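You operate a simulated robot arm through the tools that you are given. There is no shell and no other tool.

You run a simulated two-armed robot. Do the job below in one go: nothing can be reset, and whatever is moved stays where it is left.

JOB
Change the worn nose stub in the fore trough for the orange nose block.
Fine: pull the ball plunger back till it catches, put the stub on the bearer plate, lay the block in nose to the wheel and let the plunger on to it. The wheel stays chocked; mind your fingers as the plunger springs, and drop nothing. Set down upright: nose stub. Where these are worked on the way, their far stop is far enough and under half their travel is too little: ball plunger.

It is judged by the outcome, as a careful person would: the job done as asked, and still so three seconds after it is handed in. It fails if anything else is knocked over, pushed out of place, dropped, spilled or broken.

ROBOT AND FRAMES
Two 7-joint arms with two-finger parallel grippers on one trunk, on a base that moves. Base frame: it is fixed to the floor where the robot stands at the start and does not move with it; the origin is under the middle of the robot, x ahead of it, y to its left, z up. Units: mm, degrees, N and s.
The left shoulder is at the start at [60, 143, 801], the right one opposite. With the tool pointing down near the work surface each hand reaches from about 320 to 740 mm from the robot's upright axis, wherever it stands, measured 20 degrees to its own side. Places, roughly: ball plunger [-1200, -2400, 600]; fore trough [-1200, -2400, 600]; hex wheelset [-1200, -3200, 300]; nose block [-1000, -2500, 500]; nose block (3x8x6 cm) [-2400, -6900, 400]; nose stub [-250, -1750, 750]; post plunger [-200, -1800, 600]; top of the bearer plate [-600, -2300, 700]; wedge chock [-1250, -2500, 0]. Payload 1.57 kg a hand.
Tool frame (each hand has its own): the origin (TCP) lies between the finger pads and is the grasp point; the fingertips stand 30 mm ahead of it; z points along the fingers, y is the line along which they close. Largest opening 110 mm; finger width 24, thickness 12; the body of the gripper, 48 by 112 mm, starts 78 mm behind the TCP.
Orientation is told as [roll, pitch, yaw] about the base's x, y, z axes, in that order, counted from this pose: with the fingers straight down and closing along the base's y, the tool's x points along the base's -x, its y along +y and its z along -z.

CONTROLS
- The arms move only by the tool jog_arm. It takes "left_deltas", "right_deltas" or both (then of equal length, played together; a hand with none holds still); each is a list of rows, each a list of 7 numbers: the turn, a rotation vector about the base's x, y, z in degrees, then the shift along the base's x, y, z in m, then the closure, from 0 (fully open) to 1 (shut). In form: [[ax, ay, az, dx, dy, dz, hand], ...]. A call has 1 to 20 rows; each row shifts and turns the commanded pose from where the row before left it. Rows are played at 5 a second. More than 50 mm and 8.6 degrees between two rows, or a gripper value outside its range, and nothing of the call is played. Where a pose cannot be reached the arm comes as near as it can. A force on the tool above 40 N (or 10 N above the force at the start of the call, whichever is more), or a blocked arm, ends the call early, and 0.2 s more pass. The fingers move at their own pace (about 45 mm/s each) and stop on an object; they squeeze with about 21 N. The grip force told is the motor's: it shows also when the fingers shut on nothing. Time passes only in rows, and 0.2 s behind the last, so rows that do not move let the fingers close. It gives the time, the measured TCP pose, the force on the tool (base axes), the opening and the grip force at its end, in the units of the frame above (readings bear some noise), with the torque about the TCP (base axes, N m) and any sound that the robot's microphone picked up.
- Cameras (640 x 400 px; columns grow to the right, rows downward): "scene" is now at [57.7, 1, 1428.5]; the picture's right is [0.00, -1.00, 0.00], its down [-0.58, -0.00, -0.82] and it looks along [0.82, 0.00, -0.58] (base axes); focal length 286 px, centre (320, 200). "left" rides on the left gripper at [70, -16, -141] in its tool frame; the picture's right is [0.23, 0.97, 0.00], its down [-0.86, 0.20, -0.48] and it looks along [-0.47, 0.11, 0.88] (tool axes); focal length 222 px, centre (320, 200). "right" rides on the right gripper at [70, 16, -141] in its tool frame; the picture's right is [-0.23, 0.97, 0.00], its down [-0.86, -0.20, -0.48] and it looks along [-0.47, -0.11, 0.88] (tool axes); focal length 222 px, centre (320, 200). There is no depth. A picture from a camera that has moved, and an enlarged one, comes with that camera's place and axes in the base frame and with its lens.
- get_image(camera): a new picture of that camera. The clock stands still meanwhile.
- lift_body(by): slides the trunk up (or, below 0, down) by that many mm; the arms and the scene camera ride with it, the base frame stays. It gives what a move gives, with no picture.
- drive_base(legs): drives the robot by 1 to 6 legs, each [ahead, left, turn to the left] in mm, mm and degrees, along the robot's own axes; the way and the turn of a leg run together, so that a leg with both is an arc; at most 1500 mm and 180 degrees a leg. The arms and the cameras ride along, it lands a little off, and it stops where it bumps. It gives what a move gives.
- head_to(pan, tilt): turns the head with the scene camera to pan (to the left, within 86 degrees either way) and tilt (down, from -29 to 69), counted from straight ahead of the robot. It gives what a move gives.
- enlarge(camera, box): a new picture of the part [left, top, right, bottom] of that camera's present view, enlarged. The clock stands still meanwhile.
- close_job(): hands the job in; it is judged then, once.

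Places have to be worked out from the pictures, the camera data and where the tool is seen. Open the grippers and draw the arms clear of the work before you hand the job in, unless the task says otherwise.

The tools are called after "Request:" by a JSON object that holds its "op" and its "data". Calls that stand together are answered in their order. jog_arm: Moves the arms, as the interface text tells. Its arguments: {"type":"object","properties":{"left_deltas":{"type":"array"},"right_deltas":{"type":"array"}},"required":[]} The other tools are called the same way: lift_body (by) moves the trunk up or down; drive_base (legs) drives the base; head_to (pan, tilt) turns the head that bears the scene camera; get_image (camera) takes a picture; enlarge (camera, box) takes an enlarged picture of a part of a camera's view; close_job () hands the job in.

At the start:

```text
t: 0.0
left_ee_pos: [525.8, 238.4, 817.2]
left_tool_rot: [0.0, 0.0, 0.0]
left_ft_force: [-0.7, 0.7, 0.8]
left_moment: [0.02, -0.03, -0.02]
left_opening: 109.9
left_gripper_force: 0.1
right_ee_pos: [567.2, -291.7, 799.8]
right_tool_rot: [0.1, 0.1, 0.1]
right_ft_force: [-0.4, 0.4, -0.9]
right_moment: [0.0, 0.01, -0.01]
right_opening: 109.9
right_gripper_force: 0.1
trunk travel left (down, up): [-400.0, 190.0]
robot x, y, heading: [0.4, 1.6, -0.1]
head pan, tilt (commanded): [0.1, 35.3]
```

scene: 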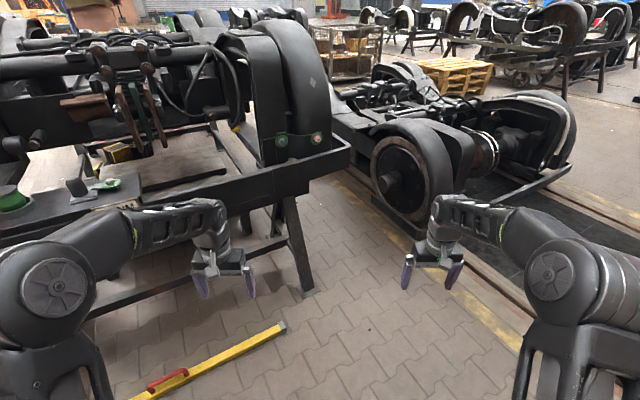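
right: 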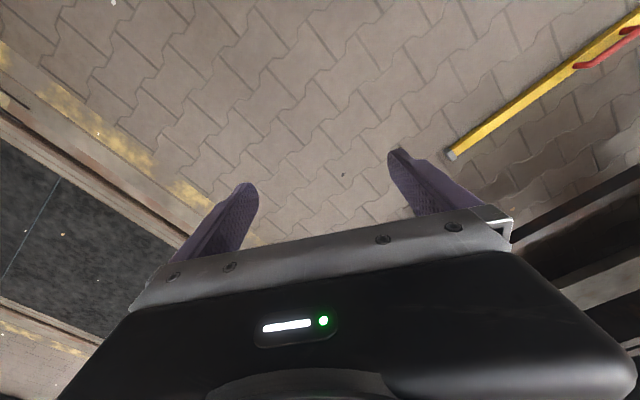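
left: 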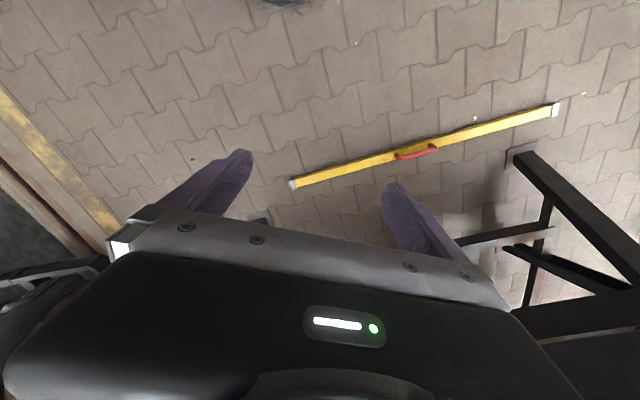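

The pictures show bogies on stands around me, with the work area behind and to the right according to the rough places. I turn the head to the right first to see what lies that way.

Request:
{"op": "head_to", "data": {"pan": -86, "tilt": 20}}

```text
t: 1.6
left_ee_pos: [525.7, 237.3, 817.3]
left_tool_rot: [0.1, 0.0, -0.1]
left_ft_force: [0.2, 0.1, -0.4]
left_moment: [-0.02, -0.02, 0.01]
left_opening: 109.8
left_gripper_force: 0.0
right_ee_pos: [566.0, -290.6, 800.4]
right_tool_rot: [0.0, 0.0, 0.0]
right_ft_force: [-0.1, 0.0, -0.2]
right_moment: [-0.04, -0.02, 0.0]
right_opening: 109.9
right_gripper_force: 0.1
trunk travel left (down, up): [-400.0, 190.0]
robot x, y, heading: [-2.5, 3.0, 0.2]
head pan, tilt (commanded): [-85.9, 20.0]
```

The head now looks right; I take a picture to see the way toward [-1200, -2400].

Request:
{"op": "get_image", "data": {"camera": "scene"}}

```text
taken
camera scene: at [-23.6, -92.0, 1452.8], right [-1.0, -0.07, 0.0], down [-0.02, 0.34, -0.94], along [0.07, -0.94, -0.34], focal length 286 px, centre (320, 200)
```

scene: 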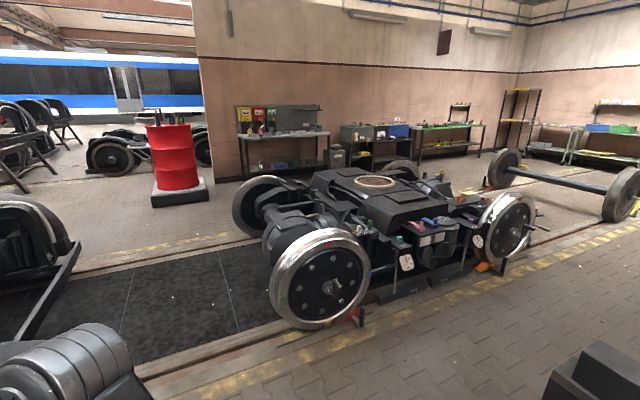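

A bogie stands on the track to my right, with coloured items on its side toward me. I enlarge that region to find plunger, trough and plate.

Request:
{"op": "enlarge", "data": {"camera": "scene", "box": [360, 160, 560, 285]}}

Request:
{"op": "enlarge", "data": {"camera": "scene", "box": [220, 80, 640, 340]}}

```text
3.20 times, centred on (460, 222) of scene
camera zoom: at [-23.6, -92.0, 1452.8], right [-1.0, -0.07, 0.0], down [-0.02, 0.34, -0.94], along [0.07, -0.94, -0.34], focal length 917 px, centre (-128, 128)
```

zoom: 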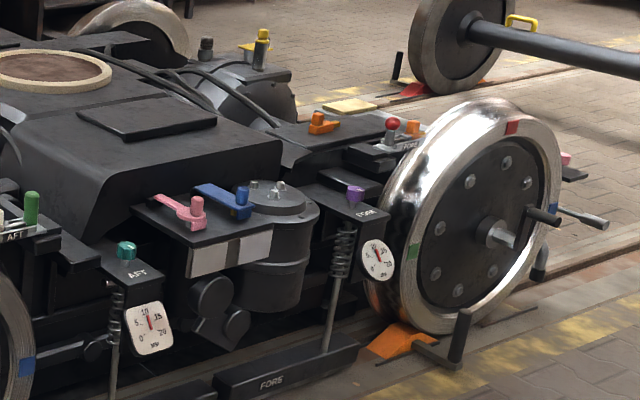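

```text
1.52 times, centred on (430, 210) of scene
camera zoom: at [-23.6, -92.0, 1452.8], right [-1.0, -0.07, 0.0], down [-0.02, 0.34, -0.94], along [0.07, -0.94, -0.34], focal length 437 px, centre (152, 185)
```

zoom: 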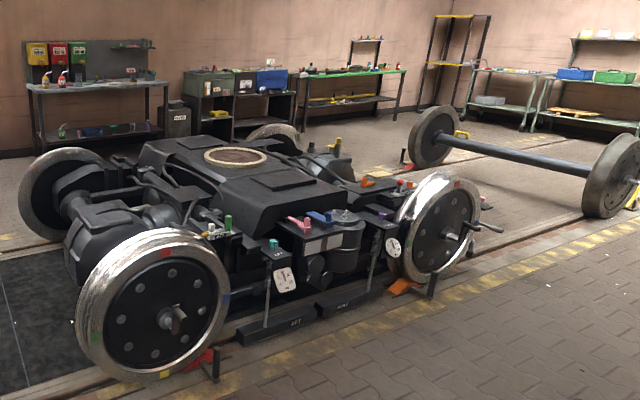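

The fore trough with a red ball knob lies near [-1290, -2590, 600], so I must face -y there. I turn right 90 degrees in place, where the floor looks free, and look again.

Request:
{"op": "drive_base", "data": {"legs": [[0, 0, -90]]}}

Request:
{"op": "head_to", "data": {"pan": 50, "tilt": 35}}

Request:
{"op": "get_image", "data": {"camera": "scene"}}

Request:
{"op": "head_to", "data": {"pan": -50, "tilt": 35}}

Request:
{"op": "get_image", "data": {"camera": "scene"}}

```text
t: 5.8
left_ee_pos: [239.4, -525.9, 817.8]
left_tool_rot: [0.0, 0.0, -89.9]
left_ft_force: [0.3, 1.0, 0.5]
left_moment: [0.0, -0.02, -0.01]
left_opening: 109.7
left_gripper_force: 0.1
right_ee_pos: [-290.9, -567.2, 802.8]
right_tool_rot: [0.0, 0.1, -89.9]
right_ft_force: [0.9, -0.4, -0.1]
right_moment: [0.0, -0.01, 0.02]
right_opening: 110.1
right_gripper_force: 0.0
trunk travel left (down, up): [-400.0, 190.0]
robot x, y, heading: [-0.2, -0.2, -90.0]
head pan, tilt (commanded): [-85.9, 20.0]
```

```text
t: 8.0
left_ee_pos: [238.9, -525.4, 817.8]
left_tool_rot: [0.0, 0.0, -89.9]
left_ft_force: [0.9, 0.0, -0.8]
left_moment: [-0.03, -0.01, -0.02]
left_opening: 109.9
left_gripper_force: 0.1
right_ee_pos: [-288.5, -567.9, 801.6]
right_tool_rot: [0.0, -0.1, -89.9]
right_ft_force: [0.2, 0.1, 0.1]
right_moment: [0.02, -0.01, -0.01]
right_opening: 109.9
right_gripper_force: 0.1
trunk travel left (down, up): [-400.0, 190.0]
robot x, y, heading: [-1.8, 0.5, -89.7]
head pan, tilt (commanded): [50.0, 35.0]
```

```text
taken
camera scene: at [67.1, -25.8, 1429.0], right [-0.64, -0.77, 0.0], down [-0.44, 0.37, -0.82], along [0.63, -0.53, -0.57], focal length 286 px, centre (320, 200)
```

scene: 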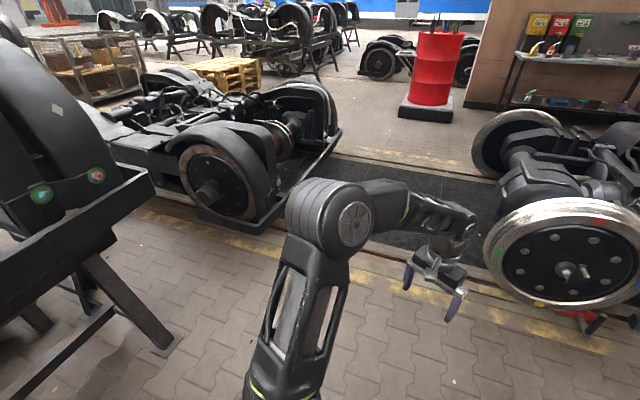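

```text
t: 9.8
left_ee_pos: [239.3, -526.1, 818.3]
left_tool_rot: [0.0, 0.0, -89.9]
left_ft_force: [-0.4, 0.1, 0.1]
left_moment: [0.0, 0.03, -0.04]
left_opening: 110.0
left_gripper_force: 0.1
right_ee_pos: [-289.8, -566.8, 801.6]
right_tool_rot: [0.0, 0.1, -90.0]
right_ft_force: [-0.1, 0.4, 0.3]
right_moment: [-0.01, -0.02, 0.01]
right_opening: 110.2
right_gripper_force: 0.0
trunk travel left (down, up): [-400.0, 190.0]
robot x, y, heading: [1.8, 1.9, -89.9]
head pan, tilt (commanded): [-50.0, 35.0]
```

```text
taken
camera scene: at [-67.8, -26.1, 1429.0], right [-0.64, 0.76, 0.0], down [0.44, 0.37, -0.82], along [-0.63, -0.53, -0.57], focal length 286 px, centre (320, 200)
```

scene: 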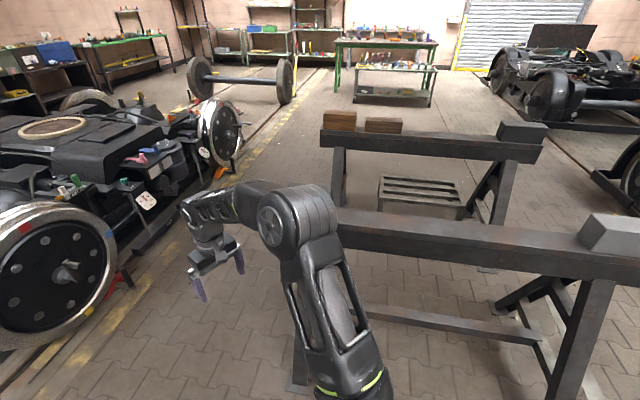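

The bogie side runs diagonally (from about [50,-1590] to [-1300,-2350]), so I should face about -60 degrees, and trestles stand behind to the right. I raise the trunk to carry the hands above the wheels, turn left 30 and go ahead a bit to look again.

Request:
{"op": "lift_body", "data": {"by": 150}}

Request:
{"op": "drive_base", "data": {"legs": [[0, 0, 30], [500, 0, 0]]}}

Request:
{"op": "head_to", "data": {"pan": -45, "tilt": 35}}

Request:
{"op": "get_image", "data": {"camera": "scene"}}

Request:
{"op": "head_to", "data": {"pan": -86, "tilt": 50}}

Request:
{"op": "get_image", "data": {"camera": "scene"}}

```text
t: 11.5
left_ee_pos: [239.5, -526.2, 967.7]
left_tool_rot: [-0.1, 0.0, -89.9]
left_ft_force: [-0.1, -0.3, -0.6]
left_moment: [0.02, -0.02, 0.01]
left_opening: 110.0
left_gripper_force: 0.1
right_ee_pos: [-288.7, -567.4, 951.0]
right_tool_rot: [0.0, 0.0, -89.9]
right_ft_force: [0.3, 0.4, 0.8]
right_moment: [-0.01, 0.01, 0.0]
right_opening: 110.2
right_gripper_force: 0.2
trunk travel left (down, up): [-550.0, 40.0]
robot x, y, heading: [5.0, 0.2, -89.8]
head pan, tilt (commanded): [-50.0, 35.0]
```

```text
t: 15.9
left_ee_pos: [726.2, -766.7, 967.4]
left_tool_rot: [-0.1, 0.0, -59.5]
left_ft_force: [-0.3, 0.6, 0.1]
left_moment: [0.01, -0.01, 0.01]
left_opening: 110.1
left_gripper_force: 0.0
right_ee_pos: [287.3, -1069.6, 950.2]
right_tool_rot: [0.0, 0.0, -59.6]
right_ft_force: [0.0, 0.4, -0.6]
right_moment: [-0.02, -0.01, 0.0]
right_opening: 110.1
right_gripper_force: 0.0
trunk travel left (down, up): [-550.0, 40.0]
robot x, y, heading: [249.9, -429.6, -59.5]
head pan, tilt (commanded): [-50.0, 35.0]
```

```text
t: 16.6
left_ee_pos: [724.3, -766.7, 967.8]
left_tool_rot: [0.0, 0.0, -59.6]
left_ft_force: [0.9, 0.6, 0.0]
left_moment: [0.0, 0.02, 0.02]
left_opening: 110.2
left_gripper_force: 0.1
right_ee_pos: [288.2, -1068.9, 949.9]
right_tool_rot: [0.0, 0.0, -59.6]
right_ft_force: [0.4, 0.2, 0.2]
right_moment: [0.0, 0.01, 0.0]
right_opening: 109.8
right_gripper_force: 0.0
trunk travel left (down, up): [-550.0, 40.0]
robot x, y, heading: [253.1, -431.3, -59.8]
head pan, tilt (commanded): [-45.0, 35.0]
```

```text
taken
camera scene: at [215.0, -491.4, 1579.0], right [-0.97, 0.25, 0.0], down [0.14, 0.56, -0.82], along [-0.21, -0.79, -0.57], focal length 286 px, centre (320, 200)
```

scene: 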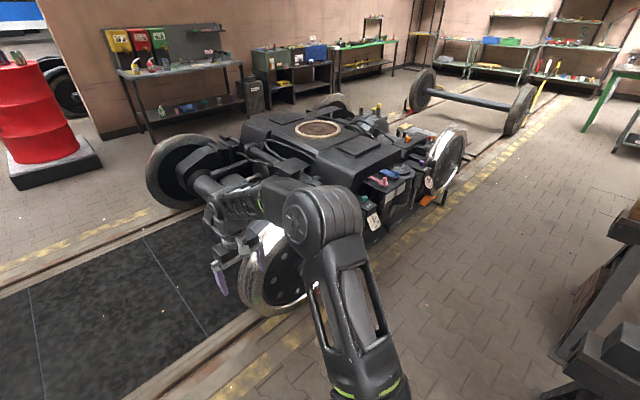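

```text
t: 17.7
left_ee_pos: [724.7, -766.0, 967.5]
left_tool_rot: [0.1, 0.0, -59.5]
left_ft_force: [0.5, -0.5, 0.0]
left_moment: [0.0, 0.01, 0.02]
left_opening: 110.0
left_gripper_force: 0.1
right_ee_pos: [288.3, -1068.2, 950.9]
right_tool_rot: [-0.1, 0.0, -59.6]
right_ft_force: [-0.7, 0.0, 0.4]
right_moment: [-0.02, -0.01, -0.05]
right_opening: 110.0
right_gripper_force: 0.1
trunk travel left (down, up): [-550.0, 40.0]
robot x, y, heading: [254.5, -434.7, -59.6]
head pan, tilt (commanded): [-85.9, 50.0]
```

```text
taken
camera scene: at [173.8, -449.9, 1557.3], right [-0.57, 0.82, 0.0], down [0.63, 0.43, -0.64], along [-0.53, -0.36, -0.77], focal length 286 px, centre (320, 200)
```

scene: 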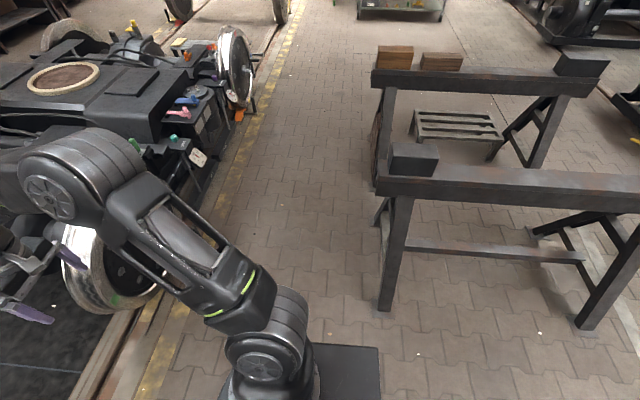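

The view along the corridor is clear: trestle beam ends are ~1090 mm from the wheel faces and my base rear reaches ~250 mm back. I drive 300 ahead and then strafe 1100 right along the corridor, then look.

Request:
{"op": "drive_base", "data": {"legs": [[300, 0, -2], [0, -1100, 0]]}}

Request:
{"op": "head_to", "data": {"pan": -60, "tilt": 45}}

Request:
{"op": "get_image", "data": {"camera": "scene"}}

```text
t: 24.9
left_ee_pos: [-91.3, -1567.6, 968.0]
left_tool_rot: [0.0, 0.0, -61.0]
left_ft_force: [0.7, 0.2, -0.7]
left_moment: [0.04, -0.02, 0.0]
left_opening: 110.1
left_gripper_force: 0.1
right_ee_pos: [-534.8, -1859.3, 950.8]
right_tool_rot: [0.0, 0.0, -60.9]
right_ft_force: [0.2, -0.3, -0.1]
right_moment: [-0.02, -0.05, -0.03]
right_opening: 110.1
right_gripper_force: 0.0
trunk travel left (down, up): [-550.0, 40.0]
robot x, y, heading: [-554.5, -1227.2, -60.7]
head pan, tilt (commanded): [-85.9, 50.0]
```

```text
t: 25.8
left_ee_pos: [-91.9, -1567.8, 967.2]
left_tool_rot: [0.0, 0.1, -61.0]
left_ft_force: [0.3, -0.7, -0.1]
left_moment: [-0.03, 0.03, 0.0]
left_opening: 110.2
left_gripper_force: 0.1
right_ee_pos: [-534.6, -1859.8, 950.8]
right_tool_rot: [0.1, 0.0, -61.0]
right_ft_force: [0.2, -0.4, 0.4]
right_moment: [-0.02, 0.01, 0.02]
right_opening: 110.3
right_gripper_force: 0.0
trunk travel left (down, up): [-550.0, 40.0]
robot x, y, heading: [-556.9, -1223.5, -61.0]
head pan, tilt (commanded): [-60.0, 45.0]
```

```text
taken
camera scene: at [-611.7, -1265.7, 1564.1], right [-0.86, 0.52, 0.0], down [0.36, 0.61, -0.71], along [-0.36, -0.61, -0.71], focal length 286 px, centre (320, 200)
```

scene: 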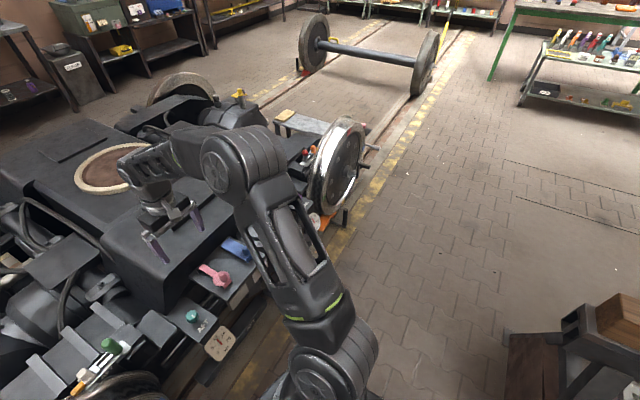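

I check the trestle end at the lower right of the picture before strafing further.

Request:
{"op": "head_to", "data": {"pan": -86, "tilt": 55}}

Request:
{"op": "get_image", "data": {"camera": "scene"}}

```text
t: 26.7
left_ee_pos: [-91.0, -1567.1, 968.6]
left_tool_rot: [-0.1, 0.0, -60.9]
left_ft_force: [-0.3, -0.2, 0.4]
left_moment: [-0.01, -0.04, -0.02]
left_opening: 109.9
left_gripper_force: 0.1
right_ee_pos: [-534.0, -1859.9, 951.0]
right_tool_rot: [-0.1, 0.0, -61.0]
right_ft_force: [-0.1, -0.5, -0.1]
right_moment: [0.02, 0.0, 0.02]
right_opening: 110.1
right_gripper_force: 0.0
trunk travel left (down, up): [-550.0, 40.0]
robot x, y, heading: [-557.2, -1225.2, -61.1]
head pan, tilt (commanded): [-85.9, 55.0]
```

```text
taken
camera scene: at [-630.2, -1235.4, 1550.8], right [-0.55, 0.84, 0.0], down [0.69, 0.45, -0.57], along [-0.48, -0.31, -0.82], focal length 286 px, centre (320, 200)
```

scene: 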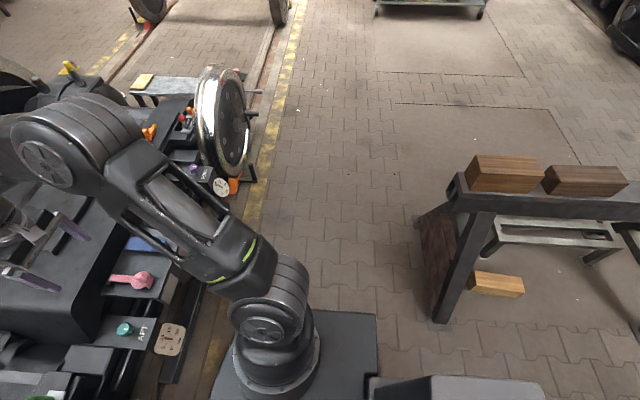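

The panel leaning at the far trestle is well clear of my base's path (about 150 mm), so I strafe right another 700 mm and look ahead at the bogie side.

Request:
{"op": "drive_base", "data": {"legs": [[0, -700, 0]]}}

Request:
{"op": "head_to", "data": {"pan": -30, "tilt": 45}}

Request:
{"op": "get_image", "data": {"camera": "scene"}}

Request:
{"op": "get_image", "data": {"camera": "right"}}

Request:
{"op": "get_image", "data": {"camera": "left"}}

```text
t: 30.5
left_ee_pos: [-675.4, -1892.8, 968.2]
left_tool_rot: [0.0, 0.1, -60.4]
left_ft_force: [0.0, 0.0, 0.4]
left_moment: [-0.02, -0.04, 0.0]
left_opening: 110.0
left_gripper_force: 0.0
right_ee_pos: [-1117.0, -2189.3, 950.3]
right_tool_rot: [0.0, 0.0, -60.4]
right_ft_force: [-0.6, -0.7, -0.8]
right_moment: [-0.01, 0.0, 0.0]
right_opening: 110.1
right_gripper_force: 0.0
trunk travel left (down, up): [-550.0, 40.0]
robot x, y, heading: [-1140.6, -1551.9, -60.2]
head pan, tilt (commanded): [-85.9, 55.0]
```

```text
t: 31.7
left_ee_pos: [-675.0, -1893.3, 967.6]
left_tool_rot: [0.0, -0.1, -60.4]
left_ft_force: [-0.5, -0.8, -0.3]
left_moment: [-0.04, 0.0, 0.0]
left_opening: 110.1
left_gripper_force: 0.1
right_ee_pos: [-1115.2, -2190.0, 951.0]
right_tool_rot: [0.0, 0.0, -60.4]
right_ft_force: [0.5, 0.2, 0.3]
right_moment: [-0.01, -0.01, 0.03]
right_opening: 109.8
right_gripper_force: 0.0
trunk travel left (down, up): [-550.0, 40.0]
robot x, y, heading: [-1141.4, -1552.4, -60.4]
head pan, tilt (commanded): [-30.0, 45.0]
```

```text
taken
camera scene: at [-1158.2, -1607.3, 1564.1], right [-1.0, 0.01, 0.0], down [0.01, 0.71, -0.71], along [-0.01, -0.71, -0.71], focal length 286 px, centre (320, 200)
```

scene: 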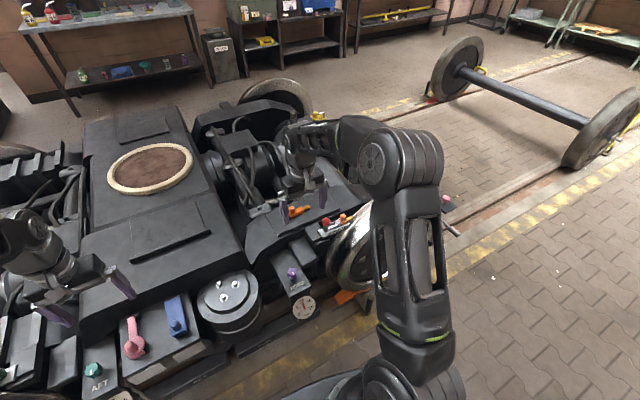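

```text
taken
camera right: at [-1135.3, -2120.8, 1092.4], right [0.96, 0.28, 0.0], down [0.25, -0.84, 0.48], along [0.14, -0.46, -0.88], focal length 222 px, centre (320, 200)
```

right: 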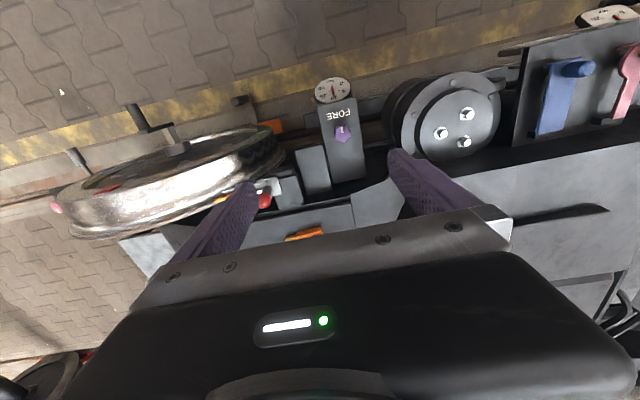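

```text
taken
camera left: at [-724.9, -1839.5, 1109.1], right [0.73, 0.68, 0.0], down [0.6, -0.65, 0.48], along [0.32, -0.35, -0.88], focal length 222 px, centre (320, 200)
```

left: 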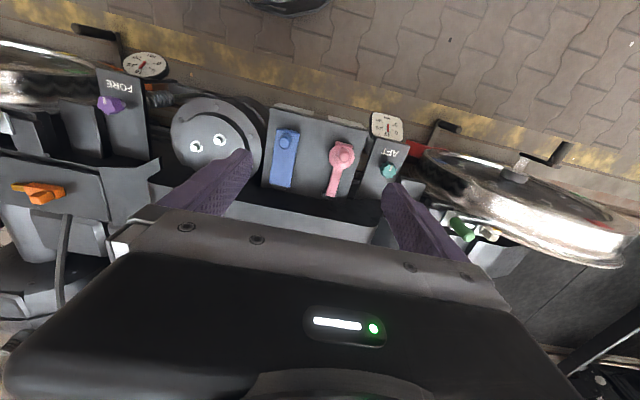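

The fore trough with the red ball and an orange piece are near the fore wheel's inner side. I enlarge both the scene and right-hand views there.

Request:
{"op": "enlarge", "data": {"camera": "scene", "box": [250, 180, 410, 320]}}

Request:
{"op": "enlarge", "data": {"camera": "right", "box": [160, 80, 420, 250]}}

```text
2.86 times, centred on (330, 250) of scene
camera zoom: at [-1158.2, -1607.3, 1564.1], right [-1.0, 0.01, 0.0], down [0.01, 0.71, -0.71], along [-0.01, -0.71, -0.71], focal length 819 px, centre (291, 57)
```

zoom: 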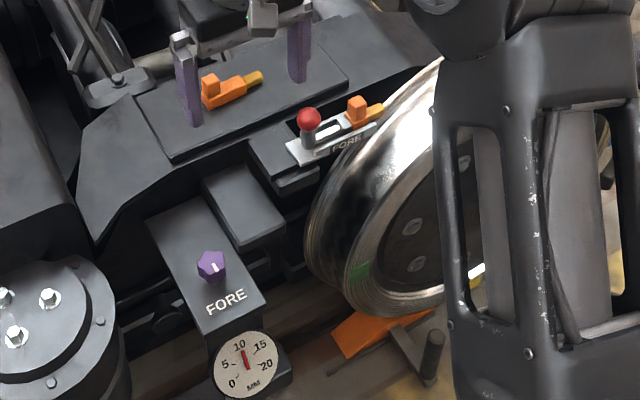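

```text
2.35 times, centred on (290, 165) of right
camera zoom: at [-1135.3, -2120.8, 1092.4], right [0.96, 0.28, 0.0], down [0.25, -0.84, 0.48], along [0.14, -0.46, -0.88], focal length 523 px, centre (391, 282)
```

zoom: 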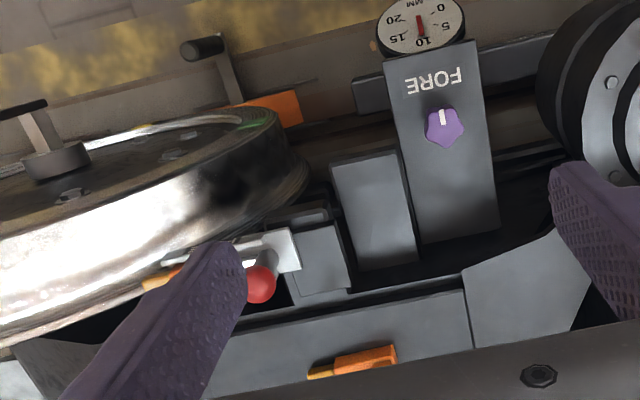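

Triangulating the two views: red ball ≈ [-1190,-2386,654], orange block ≈ [-1077,-2459,641] on the black plate. Before moving closer I check the base's front clearance by looking steeply down.

Request:
{"op": "head_to", "data": {"pan": -20, "tilt": 69}}

Request:
{"op": "get_image", "data": {"camera": "scene"}}

```text
t: 32.6
left_ee_pos: [-676.7, -1892.5, 967.2]
left_tool_rot: [-0.1, 0.0, -60.4]
left_ft_force: [0.1, -0.9, 0.0]
left_moment: [0.01, -0.03, 0.0]
left_opening: 109.8
left_gripper_force: 0.0
right_ee_pos: [-1114.7, -2189.1, 951.5]
right_tool_rot: [-0.1, -0.1, -60.5]
right_ft_force: [-0.2, 0.0, 0.4]
right_moment: [0.0, 0.0, -0.01]
right_opening: 109.9
right_gripper_force: 0.0
trunk travel left (down, up): [-550.0, 40.0]
robot x, y, heading: [-1142.6, -1549.9, -60.5]
head pan, tilt (commanded): [-20.0, 68.8]
```

```text
taken
camera scene: at [-1148.2, -1581.1, 1535.3], right [-0.99, -0.17, 0.0], down [-0.16, 0.92, -0.36], along [0.06, -0.36, -0.93], focal length 286 px, centre (320, 200)
```

scene: 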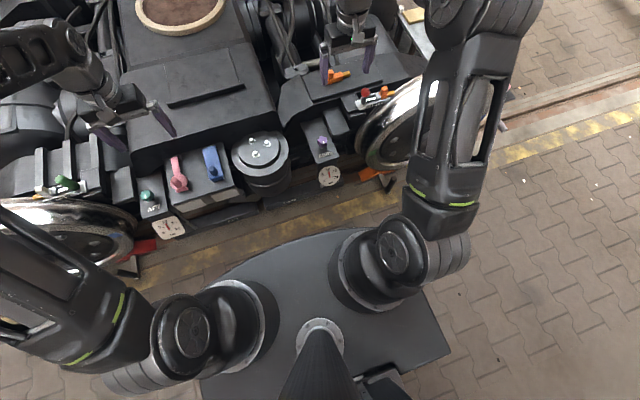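

The plate I see is the trunk's shoulder plate, so the base footprint is still hidden. I draw the right hand back 160 mm to look at the floor between base and bogie with its camera.

Request:
{"op": "jog_arm", "data": {"right_deltas": [[0, 0, 0, -0.0197, 0.0348, 0, 0], [0, 0, 0, -0.0197, 0.0348, 0, 0], [0, 0, 0, -0.0197, 0.0348, 0, 0], [0, 0, 0, -0.0197, 0.0348, 0, 0]]}}

Request:
{"op": "get_image", "data": {"camera": "right"}}

```text
t: 33.6
left_ee_pos: [-675.9, -1892.7, 968.8]
left_tool_rot: [0.0, 0.0, -60.4]
left_ft_force: [0.0, 0.1, 0.1]
left_moment: [-0.02, -0.02, 0.02]
left_opening: 110.2
left_gripper_force: 0.1
right_ee_pos: [-1197.4, -2045.6, 951.0]
right_tool_rot: [0.0, 0.0, -60.4]
right_ft_force: [-0.4, -0.2, 0.1]
right_moment: [0.02, -0.01, -0.02]
right_opening: 110.0
right_gripper_force: 0.0
trunk travel left (down, up): [-550.0, 40.0]
robot x, y, heading: [-1137.3, -1552.6, -60.3]
head pan, tilt (commanded): [-20.0, 68.8]
```

```text
taken
camera right: at [-1216.5, -1977.7, 1092.6], right [0.96, 0.28, 0.0], down [0.25, -0.84, 0.48], along [0.14, -0.46, -0.88], focal length 222 px, centre (320, 200)
```

right: 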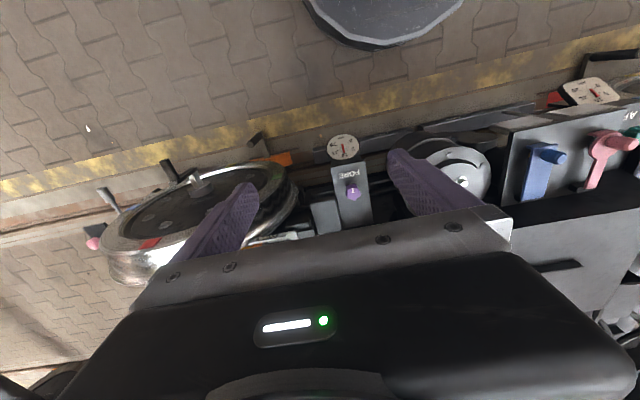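

The base shows as a round disk of ~280 mm radius, and nearest bogie parts are ~480–500 mm ahead, so 150 ahead and 150 right leaves clearance. I draw the left hand back first, then drive.

Request:
{"op": "jog_arm", "data": {"left_deltas": [[0, 0, 0, -0.0197, 0.0348, 0, 0], [0, 0, 0, -0.0197, 0.0348, 0, 0], [0, 0, 0, -0.0197, 0.0348, 0, 0], [0, 0, 0, -0.0197, 0.0348, 0, 0]]}}

Request:
{"op": "drive_base", "data": {"legs": [[0, -150, 0], [150, 0, 0]]}}

Request:
{"op": "head_to", "data": {"pan": -28, "tilt": 55}}

Request:
{"op": "get_image", "data": {"camera": "scene"}}

Request:
{"op": "get_image", "data": {"camera": "right"}}

```text
t: 34.6
left_ee_pos: [-754.7, -1751.6, 968.3]
left_tool_rot: [-0.1, 0.0, -60.4]
left_ft_force: [-0.2, 0.5, -1.5]
left_moment: [-0.04, -0.02, 0.01]
left_opening: 109.8
left_gripper_force: 0.1
right_ee_pos: [-1194.6, -2046.3, 950.6]
right_tool_rot: [0.0, -0.1, -60.4]
right_ft_force: [0.4, 0.3, -0.2]
right_moment: [-0.02, -0.04, -0.03]
right_opening: 110.1
right_gripper_force: 0.0
trunk travel left (down, up): [-550.0, 40.0]
robot x, y, heading: [-1141.7, -1556.4, -60.1]
head pan, tilt (commanded): [-20.0, 68.8]
```

```text
t: 36.9
left_ee_pos: [-809.6, -1956.4, 968.2]
left_tool_rot: [0.0, 0.0, -60.3]
left_ft_force: [0.0, 0.2, 0.8]
left_moment: [0.05, -0.01, -0.01]
left_opening: 110.0
left_gripper_force: 0.0
right_ee_pos: [-1249.9, -2251.4, 949.8]
right_tool_rot: [0.1, 0.1, -60.3]
right_ft_force: [-0.1, 0.8, 0.1]
right_moment: [0.03, 0.0, 0.0]
right_opening: 110.2
right_gripper_force: 0.1
trunk travel left (down, up): [-550.0, 40.0]
robot x, y, heading: [-1196.1, -1755.7, -60.4]
head pan, tilt (commanded): [-20.0, 68.8]
```

```text
t: 37.7
left_ee_pos: [-810.5, -1955.1, 967.8]
left_tool_rot: [0.0, 0.0, -60.3]
left_ft_force: [-0.2, 0.9, 0.0]
left_moment: [-0.03, 0.01, 0.01]
left_opening: 110.0
left_gripper_force: 0.0
right_ee_pos: [-1251.0, -2251.0, 951.8]
right_tool_rot: [0.1, 0.0, -60.3]
right_ft_force: [-0.1, 0.7, 0.5]
right_moment: [-0.01, 0.02, 0.01]
right_opening: 109.9
right_gripper_force: 0.1
trunk travel left (down, up): [-550.0, 40.0]
robot x, y, heading: [-1195.7, -1757.3, -60.3]
head pan, tilt (commanded): [-28.0, 55.0]
```

```text
taken
camera scene: at [-1211.2, -1801.0, 1550.7], right [-1.0, -0.03, 0.0], down [-0.02, 0.82, -0.57], along [0.02, -0.57, -0.82], focal length 286 px, centre (320, 200)
```

scene: 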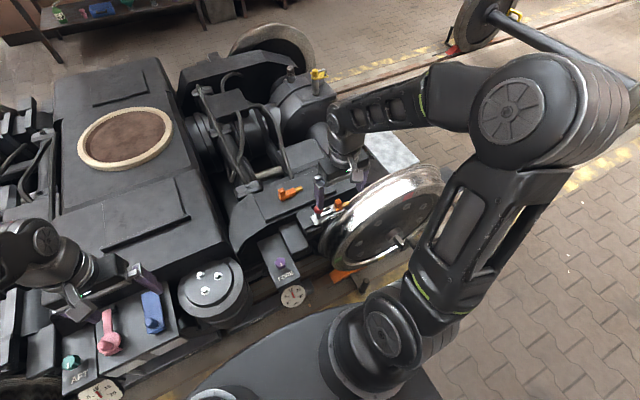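

```text
taken
camera right: at [-1271.2, -2181.8, 1092.4], right [0.96, 0.28, 0.0], down [0.25, -0.84, 0.48], along [0.14, -0.46, -0.88], focal length 222 px, centre (320, 200)
```

right: 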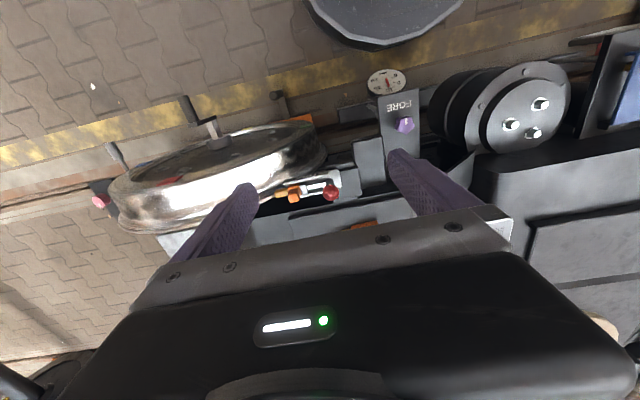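

Now I'm in range. I enlarge the scene and right-hand views on the fore trough and the block to see their shapes.

Request:
{"op": "enlarge", "data": {"camera": "scene", "box": [240, 160, 380, 250]}}

Request:
{"op": "enlarge", "data": {"camera": "right", "box": [230, 140, 410, 250]}}

Request:
{"op": "enlarge", "data": {"camera": "scene", "box": [0, 200, 220, 360]}}

```text
4.44 times, centred on (310, 205) of scene
camera zoom: at [-1211.2, -1801.0, 1550.7], right [-1.0, -0.03, 0.0], down [-0.02, 0.82, -0.57], along [0.02, -0.57, -0.82], focal length 1273 px, centre (364, 178)
```

zoom: 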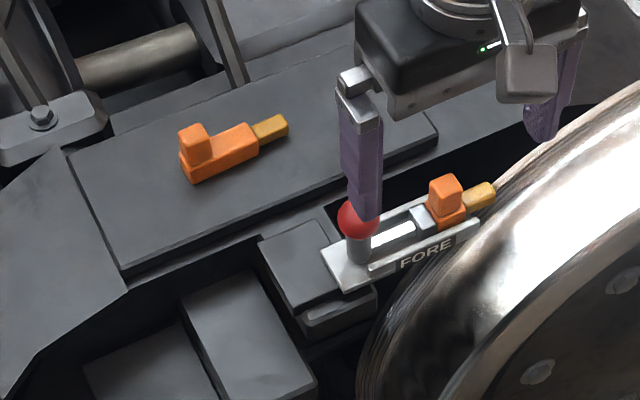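

```text
3.56 times, centred on (320, 195) of right
camera zoom: at [-1271.2, -2181.8, 1092.4], right [0.96, 0.28, 0.0], down [0.25, -0.84, 0.48], along [0.14, -0.46, -0.88], focal length 790 px, centre (320, 218)
```

zoom: 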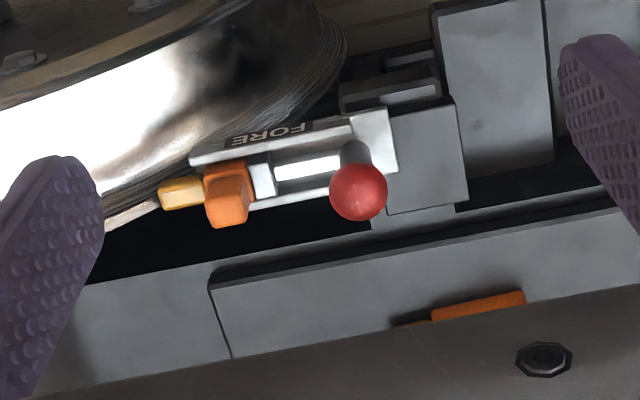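

```text
2.50 times, centred on (110, 280) of scene
camera zoom: at [-1211.2, -1801.0, 1550.7], right [-1.0, -0.03, 0.0], down [-0.02, 0.82, -0.57], along [0.02, -0.57, -0.82], focal length 716 px, centre (845, 0)
```

zoom: 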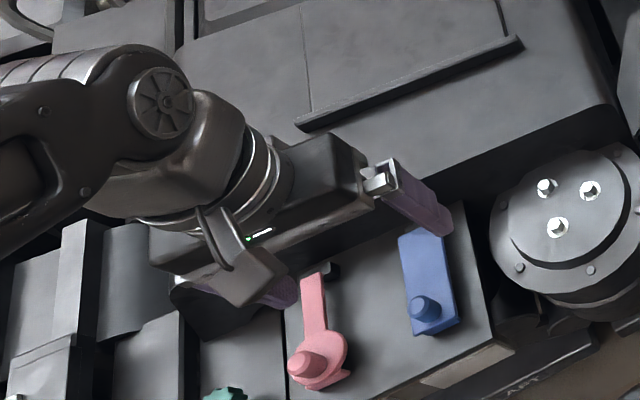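

The fore trough holds a short orange stub with a lug (top ≈ [-1259,-2411,660]) behind which the red-ball plunger sits; the longer orange block lies on a lower plate, and the bearer plate is the raised panel near [-590,-2300,700]. One base pose 200 left and 100 ahead should let the right hand reach all three, so I drive there.

Request:
{"op": "drive_base", "data": {"legs": [[0, 200, 0], [90, 0, 0]]}}

Request:
{"op": "head_to", "data": {"pan": -10, "tilt": 60}}

Request:
{"op": "get_image", "data": {"camera": "scene"}}

Request:
{"op": "get_image", "data": {"camera": "right"}}

Request:
{"op": "get_image", "data": {"camera": "left"}}

```text
t: 40.0
left_ee_pos: [-590.0, -1934.8, 967.6]
left_tool_rot: [0.1, 0.1, -60.2]
left_ft_force: [-0.2, -0.1, -0.9]
left_moment: [0.03, -0.01, 0.0]
left_opening: 109.9
left_gripper_force: 0.0
right_ee_pos: [-1030.6, -2230.5, 950.3]
right_tool_rot: [-0.1, 0.2, -60.1]
right_ft_force: [0.1, -0.4, -1.1]
right_moment: [0.02, 0.04, -0.03]
right_opening: 109.9
right_gripper_force: 0.1
trunk travel left (down, up): [-550.0, 40.0]
robot x, y, heading: [-981.6, -1732.3, -60.1]
head pan, tilt (commanded): [-28.0, 55.0]
```

```text
t: 40.8
left_ee_pos: [-589.5, -1933.2, 968.9]
left_tool_rot: [-0.1, 0.0, -60.0]
left_ft_force: [0.7, -0.9, 0.3]
left_moment: [0.02, -0.01, -0.01]
left_opening: 110.0
left_gripper_force: 0.0
right_ee_pos: [-1031.1, -2229.8, 951.2]
right_tool_rot: [0.0, 0.0, -60.1]
right_ft_force: [0.4, -0.1, -0.8]
right_moment: [-0.01, 0.0, -0.01]
right_opening: 109.9
right_gripper_force: 0.1
trunk travel left (down, up): [-550.0, 40.0]
robot x, y, heading: [-975.6, -1734.1, -60.1]
head pan, tilt (commanded): [-10.0, 60.0]
```

```text
taken
camera scene: at [-972.1, -1771.3, 1544.7], right [-0.94, -0.34, 0.0], down [-0.29, 0.81, -0.5], along [0.17, -0.47, -0.87], focal length 286 px, centre (320, 200)
```

scene: 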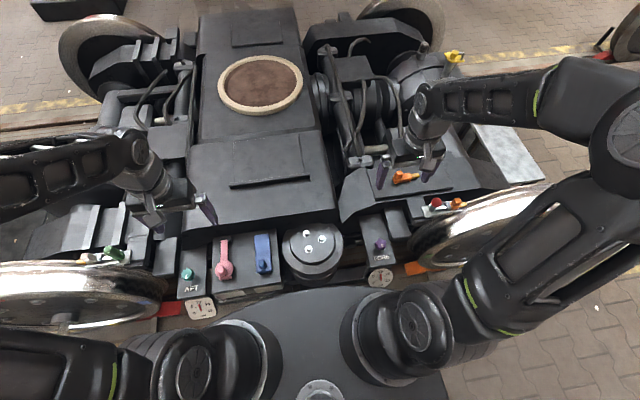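

```text
taken
camera right: at [-1050.6, -2161.7, 1092.4], right [0.96, 0.29, 0.0], down [0.25, -0.84, 0.48], along [0.14, -0.46, -0.88], focal length 222 px, centre (320, 200)
```

right: 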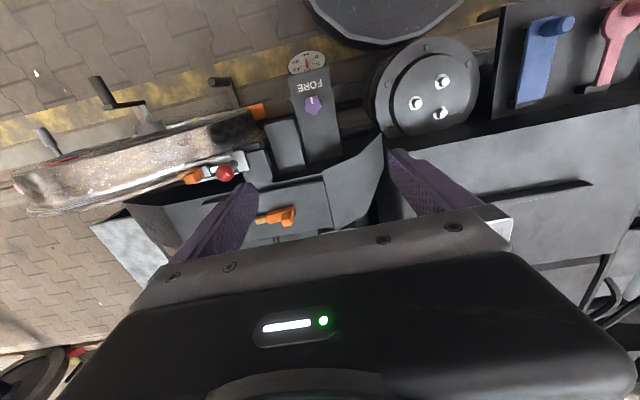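

```text
taken
camera left: at [-640.6, -1880.2, 1109.4], right [0.73, 0.68, 0.0], down [0.6, -0.64, 0.48], along [0.33, -0.35, -0.88], focal length 222 px, centre (320, 200)
```

left: 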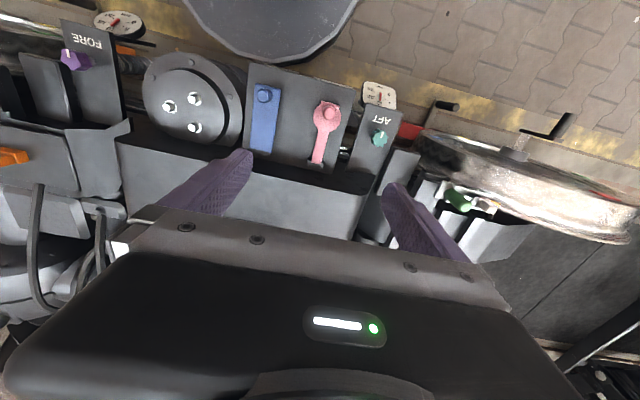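

The whole work area is now visible. I enlarge the centre plate and the aft trough area to confirm what is the bearer plate.

Request:
{"op": "enlarge", "data": {"camera": "scene", "box": [170, 90, 350, 220]}}

Request:
{"op": "enlarge", "data": {"camera": "scene", "box": [350, 140, 510, 240]}}

Request:
{"op": "enlarge", "data": {"camera": "left", "box": [340, 120, 560, 270]}}

```text
3.08 times, centred on (260, 155) of scene
camera zoom: at [-972.1, -1771.3, 1544.7], right [-0.94, -0.34, 0.0], down [-0.29, 0.81, -0.5], along [0.17, -0.47, -0.87], focal length 882 px, centre (505, 338)
```

zoom: 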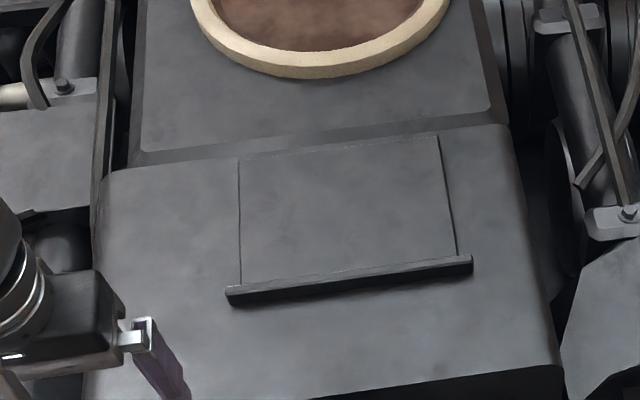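

```text
4.00 times, centred on (430, 190) of scene
camera zoom: at [-972.1, -1771.3, 1544.7], right [-0.94, -0.34, 0.0], down [-0.29, 0.81, -0.5], along [0.17, -0.47, -0.87], focal length 1146 px, centre (-120, 240)
```

zoom: 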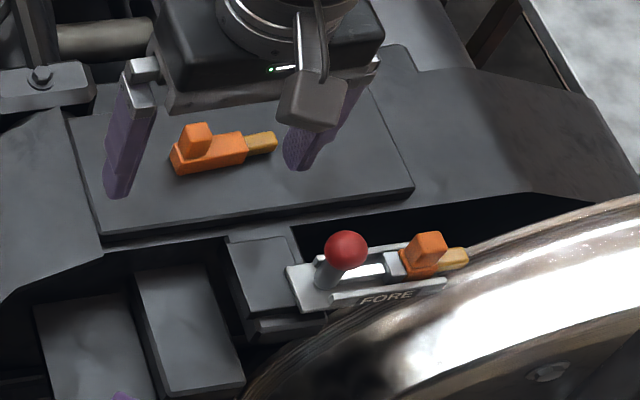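

```text
2.67 times, centred on (450, 195) of left
camera zoom: at [-640.6, -1880.2, 1109.4], right [0.73, 0.68, 0.0], down [0.6, -0.64, 0.48], along [0.33, -0.35, -0.88], focal length 592 px, centre (-27, 213)
```

zoom: 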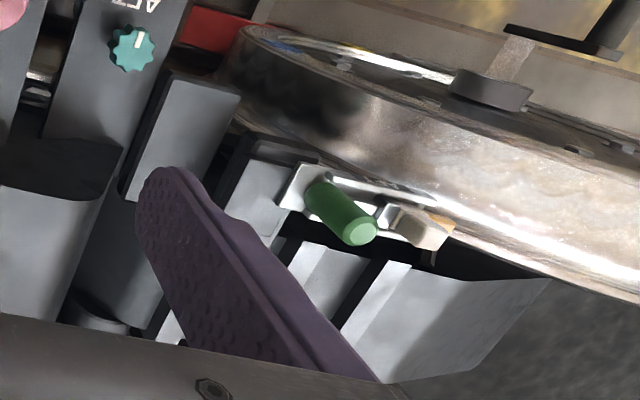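

The aft trough has its own whitish stub and green post, so it's a look-alike to leave alone; the fore one with the red ball is mine. The bearer plate is the flat panel with a lip, z≈780. I shift the base 60 mm right for a balanced reach.

Request:
{"op": "drive_base", "data": {"legs": [[0, -60, 0]]}}

```text
t: 41.8
left_ee_pos: [-643.7, -1963.2, 968.7]
left_tool_rot: [0.1, 0.0, -60.1]
left_ft_force: [-0.8, -0.3, -0.2]
left_moment: [0.02, -0.02, 0.01]
left_opening: 109.9
left_gripper_force: 0.1
right_ee_pos: [-1083.1, -2260.1, 950.3]
right_tool_rot: [0.1, 0.0, -60.1]
right_ft_force: [-0.9, -0.1, -0.4]
right_moment: [-0.02, -0.05, 0.0]
right_opening: 110.2
right_gripper_force: 0.1
trunk travel left (down, up): [-550.0, 40.0]
robot x, y, heading: [-1029.8, -1763.3, -60.1]
head pan, tilt (commanded): [-10.0, 60.0]
```

I move the right hand to hover above the fore trough at about [-1215,-2330,850], well above the wheel, and take a close picture.

Request:
{"op": "jog_arm", "data": {"right_deltas": [[0, 0, 0, -0.033, -0.0175, -0.025, 0], [0, 0, 0, -0.033, -0.0175, -0.025, 0], [0, 0, 0, -0.033, -0.0175, -0.025, 0], [0, 0, 0, -0.033, -0.0175, -0.025, 0]]}}

Request:
{"op": "get_image", "data": {"camera": "right"}}

Request:
{"op": "enlarge", "data": {"camera": "right", "box": [220, 90, 420, 215]}}

```text
t: 42.8
left_ee_pos: [-642.6, -1963.5, 968.7]
left_tool_rot: [0.0, 0.0, -60.2]
left_ft_force: [-0.6, 0.4, 0.3]
left_moment: [-0.02, -0.03, 0.0]
left_opening: 110.1
left_gripper_force: 0.1
right_ee_pos: [-1215.6, -2333.8, 849.4]
right_tool_rot: [0.0, 0.0, -60.1]
right_ft_force: [-0.9, 0.1, -0.8]
right_moment: [0.04, -0.03, 0.02]
right_opening: 109.9
right_gripper_force: 0.0
trunk travel left (down, up): [-550.0, 40.0]
robot x, y, heading: [-1028.4, -1768.0, -60.0]
head pan, tilt (commanded): [-10.0, 60.0]
```

```text
taken
camera right: at [-1235.0, -2265.6, 991.0], right [0.96, 0.29, 0.0], down [0.25, -0.84, 0.48], along [0.14, -0.46, -0.88], focal length 222 px, centre (320, 200)
```

right: 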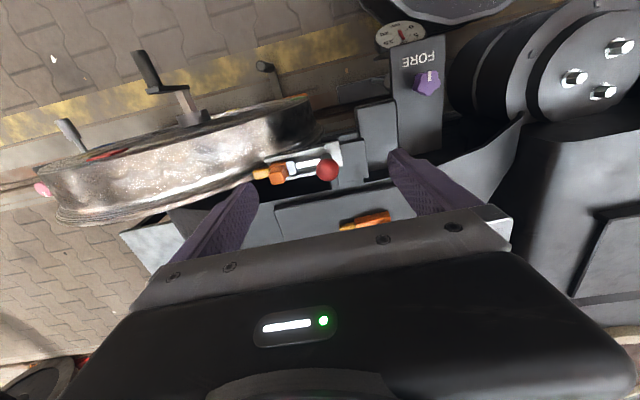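

```text
3.20 times, centred on (320, 152) of right
camera zoom: at [-1235.0, -2265.6, 991.0], right [0.96, 0.29, 0.0], down [0.25, -0.84, 0.48], along [0.14, -0.46, -0.88], focal length 711 px, centre (320, 352)
```

zoom: 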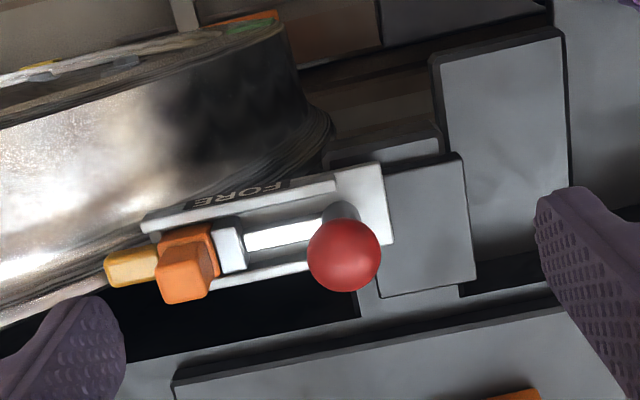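

Close view obtained. I shift the hand 80 mm along the track toward the wheel at the same height for a second viewpoint to triangulate accurately.

Request:
{"op": "jog_arm", "data": {"right_deltas": [[0, 0, 0, -0.0347, -0.02, 0, 0], [0, 0, 0, -0.0347, -0.02, 0, 0], [0, 0, 0, 0, 0, 0, 0]]}}

Request:
{"op": "enlarge", "data": {"camera": "right", "box": [220, 90, 420, 215]}}

```text
t: 43.6
left_ee_pos: [-642.9, -1963.0, 969.1]
left_tool_rot: [0.1, 0.0, -60.0]
left_ft_force: [-0.2, -0.2, -0.7]
left_moment: [0.01, -0.01, 0.0]
left_opening: 110.2
left_gripper_force: 0.1
right_ee_pos: [-1283.6, -2372.0, 851.8]
right_tool_rot: [0.0, 0.0, -60.1]
right_ft_force: [0.7, -0.3, 0.1]
right_moment: [-0.01, 0.0, 0.0]
right_opening: 110.1
right_gripper_force: 0.0
trunk travel left (down, up): [-550.0, 40.0]
robot x, y, heading: [-1031.4, -1765.5, -60.1]
head pan, tilt (commanded): [-10.0, 60.0]
```

```text
3.20 times, centred on (320, 152) of right
camera zoom: at [-1303.3, -2303.3, 992.8], right [0.96, 0.29, 0.0], down [0.25, -0.84, 0.48], along [0.14, -0.46, -0.88], focal length 711 px, centre (320, 352)
```

zoom: 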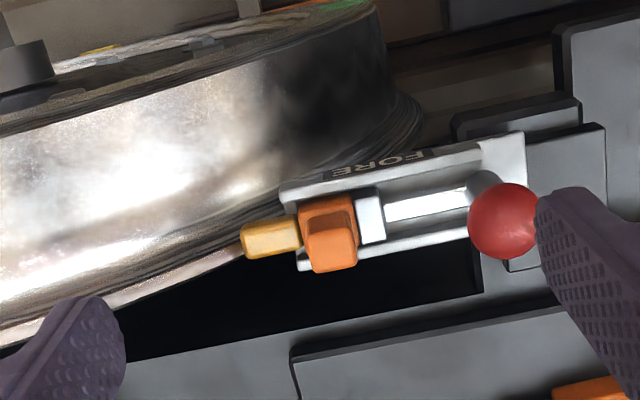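

Triangulation gives the ball centre at about [-1187,-2382,662], ~36 mm across. I enlarge more on the stub from here.

Request:
{"op": "enlarge", "data": {"camera": "right", "box": [285, 125, 397, 195]}}

Request:
{"op": "get_image", "data": {"camera": "right"}}

```text
5.71 times, centred on (341, 160) of right
camera zoom: at [-1303.3, -2303.3, 992.8], right [0.96, 0.29, 0.0], down [0.25, -0.84, 0.48], along [0.14, -0.46, -0.88], focal length 1269 px, centre (200, 429)
```

zoom: 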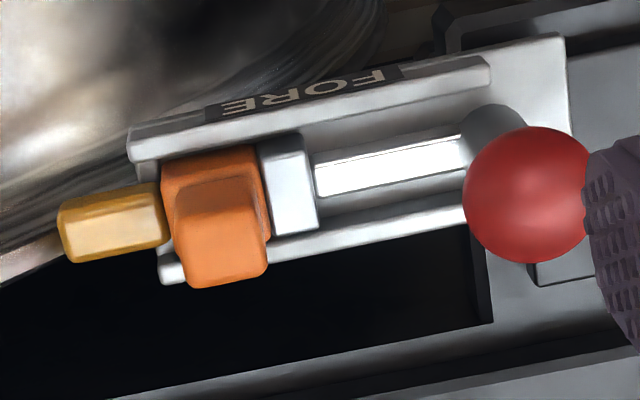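

```text
taken
camera right: at [-1303.3, -2303.3, 992.8], right [0.96, 0.29, 0.0], down [0.25, -0.84, 0.48], along [0.14, -0.46, -0.88], focal length 222 px, centre (320, 200)
```

right: 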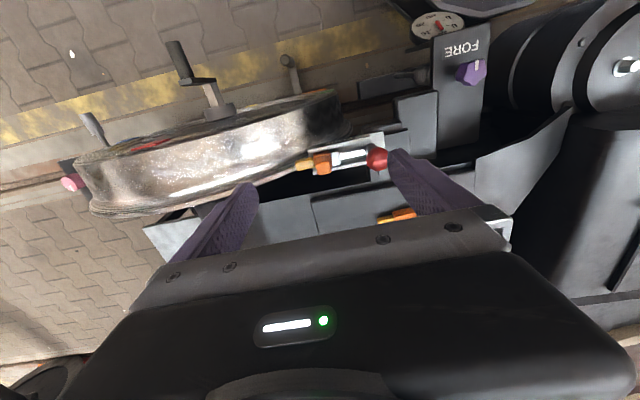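

The trough (axis ≈30° from base x, tool y already along it) has the ball on a post at [-1187,-2382,662] and the lug top of the stub at z≈660. I move above the ball with the fingers opened to ~70 mm, keeping the tips above the ball.

Request:
{"op": "jog_arm", "data": {"right_deltas": [[0, 0, 0, 0.0323, -0.0033, 0, 0.36], [0, 0, 0, 0.0323, -0.0033, 0, 0.36], [0, 0, 0, 0.0323, -0.0033, -0.03, 0.36], [0, 0, 0, 0, 0, -0.03, 0.36], [0, 0, 0, 0, 0, -0.03, 0.36], [0, 0, 0, 0, 0, 0, 0.36]]}}

Request:
{"op": "get_image", "data": {"camera": "right"}}

Request:
{"op": "enlarge", "data": {"camera": "right", "box": [220, 100, 420, 225]}}

```text
t: 45.0
left_ee_pos: [-641.7, -1962.6, 968.1]
left_tool_rot: [0.0, 0.1, -60.0]
left_ft_force: [-0.4, -0.1, -0.2]
left_moment: [0.01, -0.01, 0.0]
left_opening: 110.0
left_gripper_force: 0.1
right_ee_pos: [-1186.0, -2379.1, 758.9]
right_tool_rot: [0.0, 0.1, -60.1]
right_ft_force: [0.6, -0.3, 2.0]
right_moment: [-0.02, -0.01, -0.02]
right_opening: 70.5
right_gripper_force: 0.0
trunk travel left (down, up): [-550.0, 40.0]
robot x, y, heading: [-1032.5, -1761.2, -59.8]
head pan, tilt (commanded): [-10.0, 60.0]
```

```text
taken
camera right: at [-1206.2, -2311.4, 901.3], right [0.96, 0.29, 0.0], down [0.25, -0.84, 0.48], along [0.14, -0.46, -0.88], focal length 222 px, centre (320, 200)
```

right: 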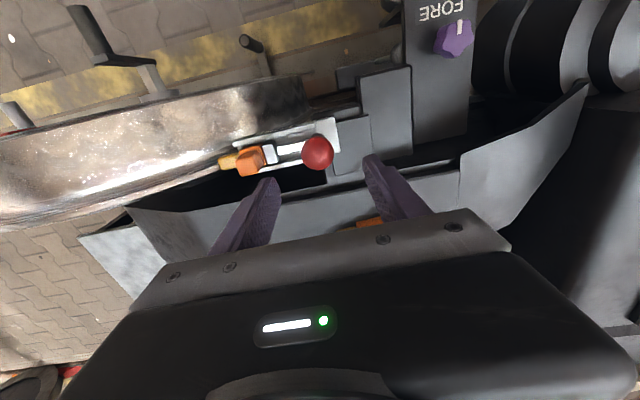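

```text
3.20 times, centred on (320, 162) of right
camera zoom: at [-1206.2, -2311.4, 901.3], right [0.96, 0.29, 0.0], down [0.25, -0.84, 0.48], along [0.14, -0.46, -0.88], focal length 711 px, centre (320, 320)
```

zoom: 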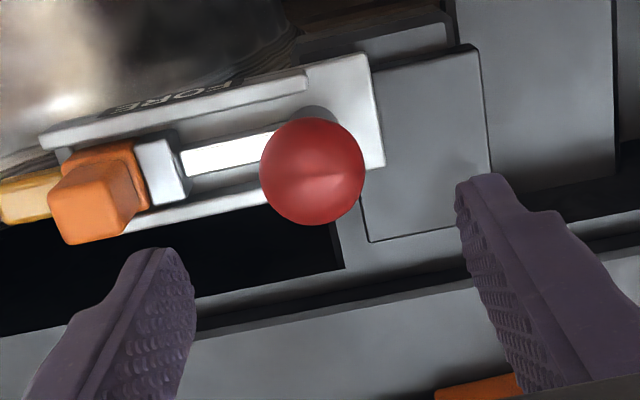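

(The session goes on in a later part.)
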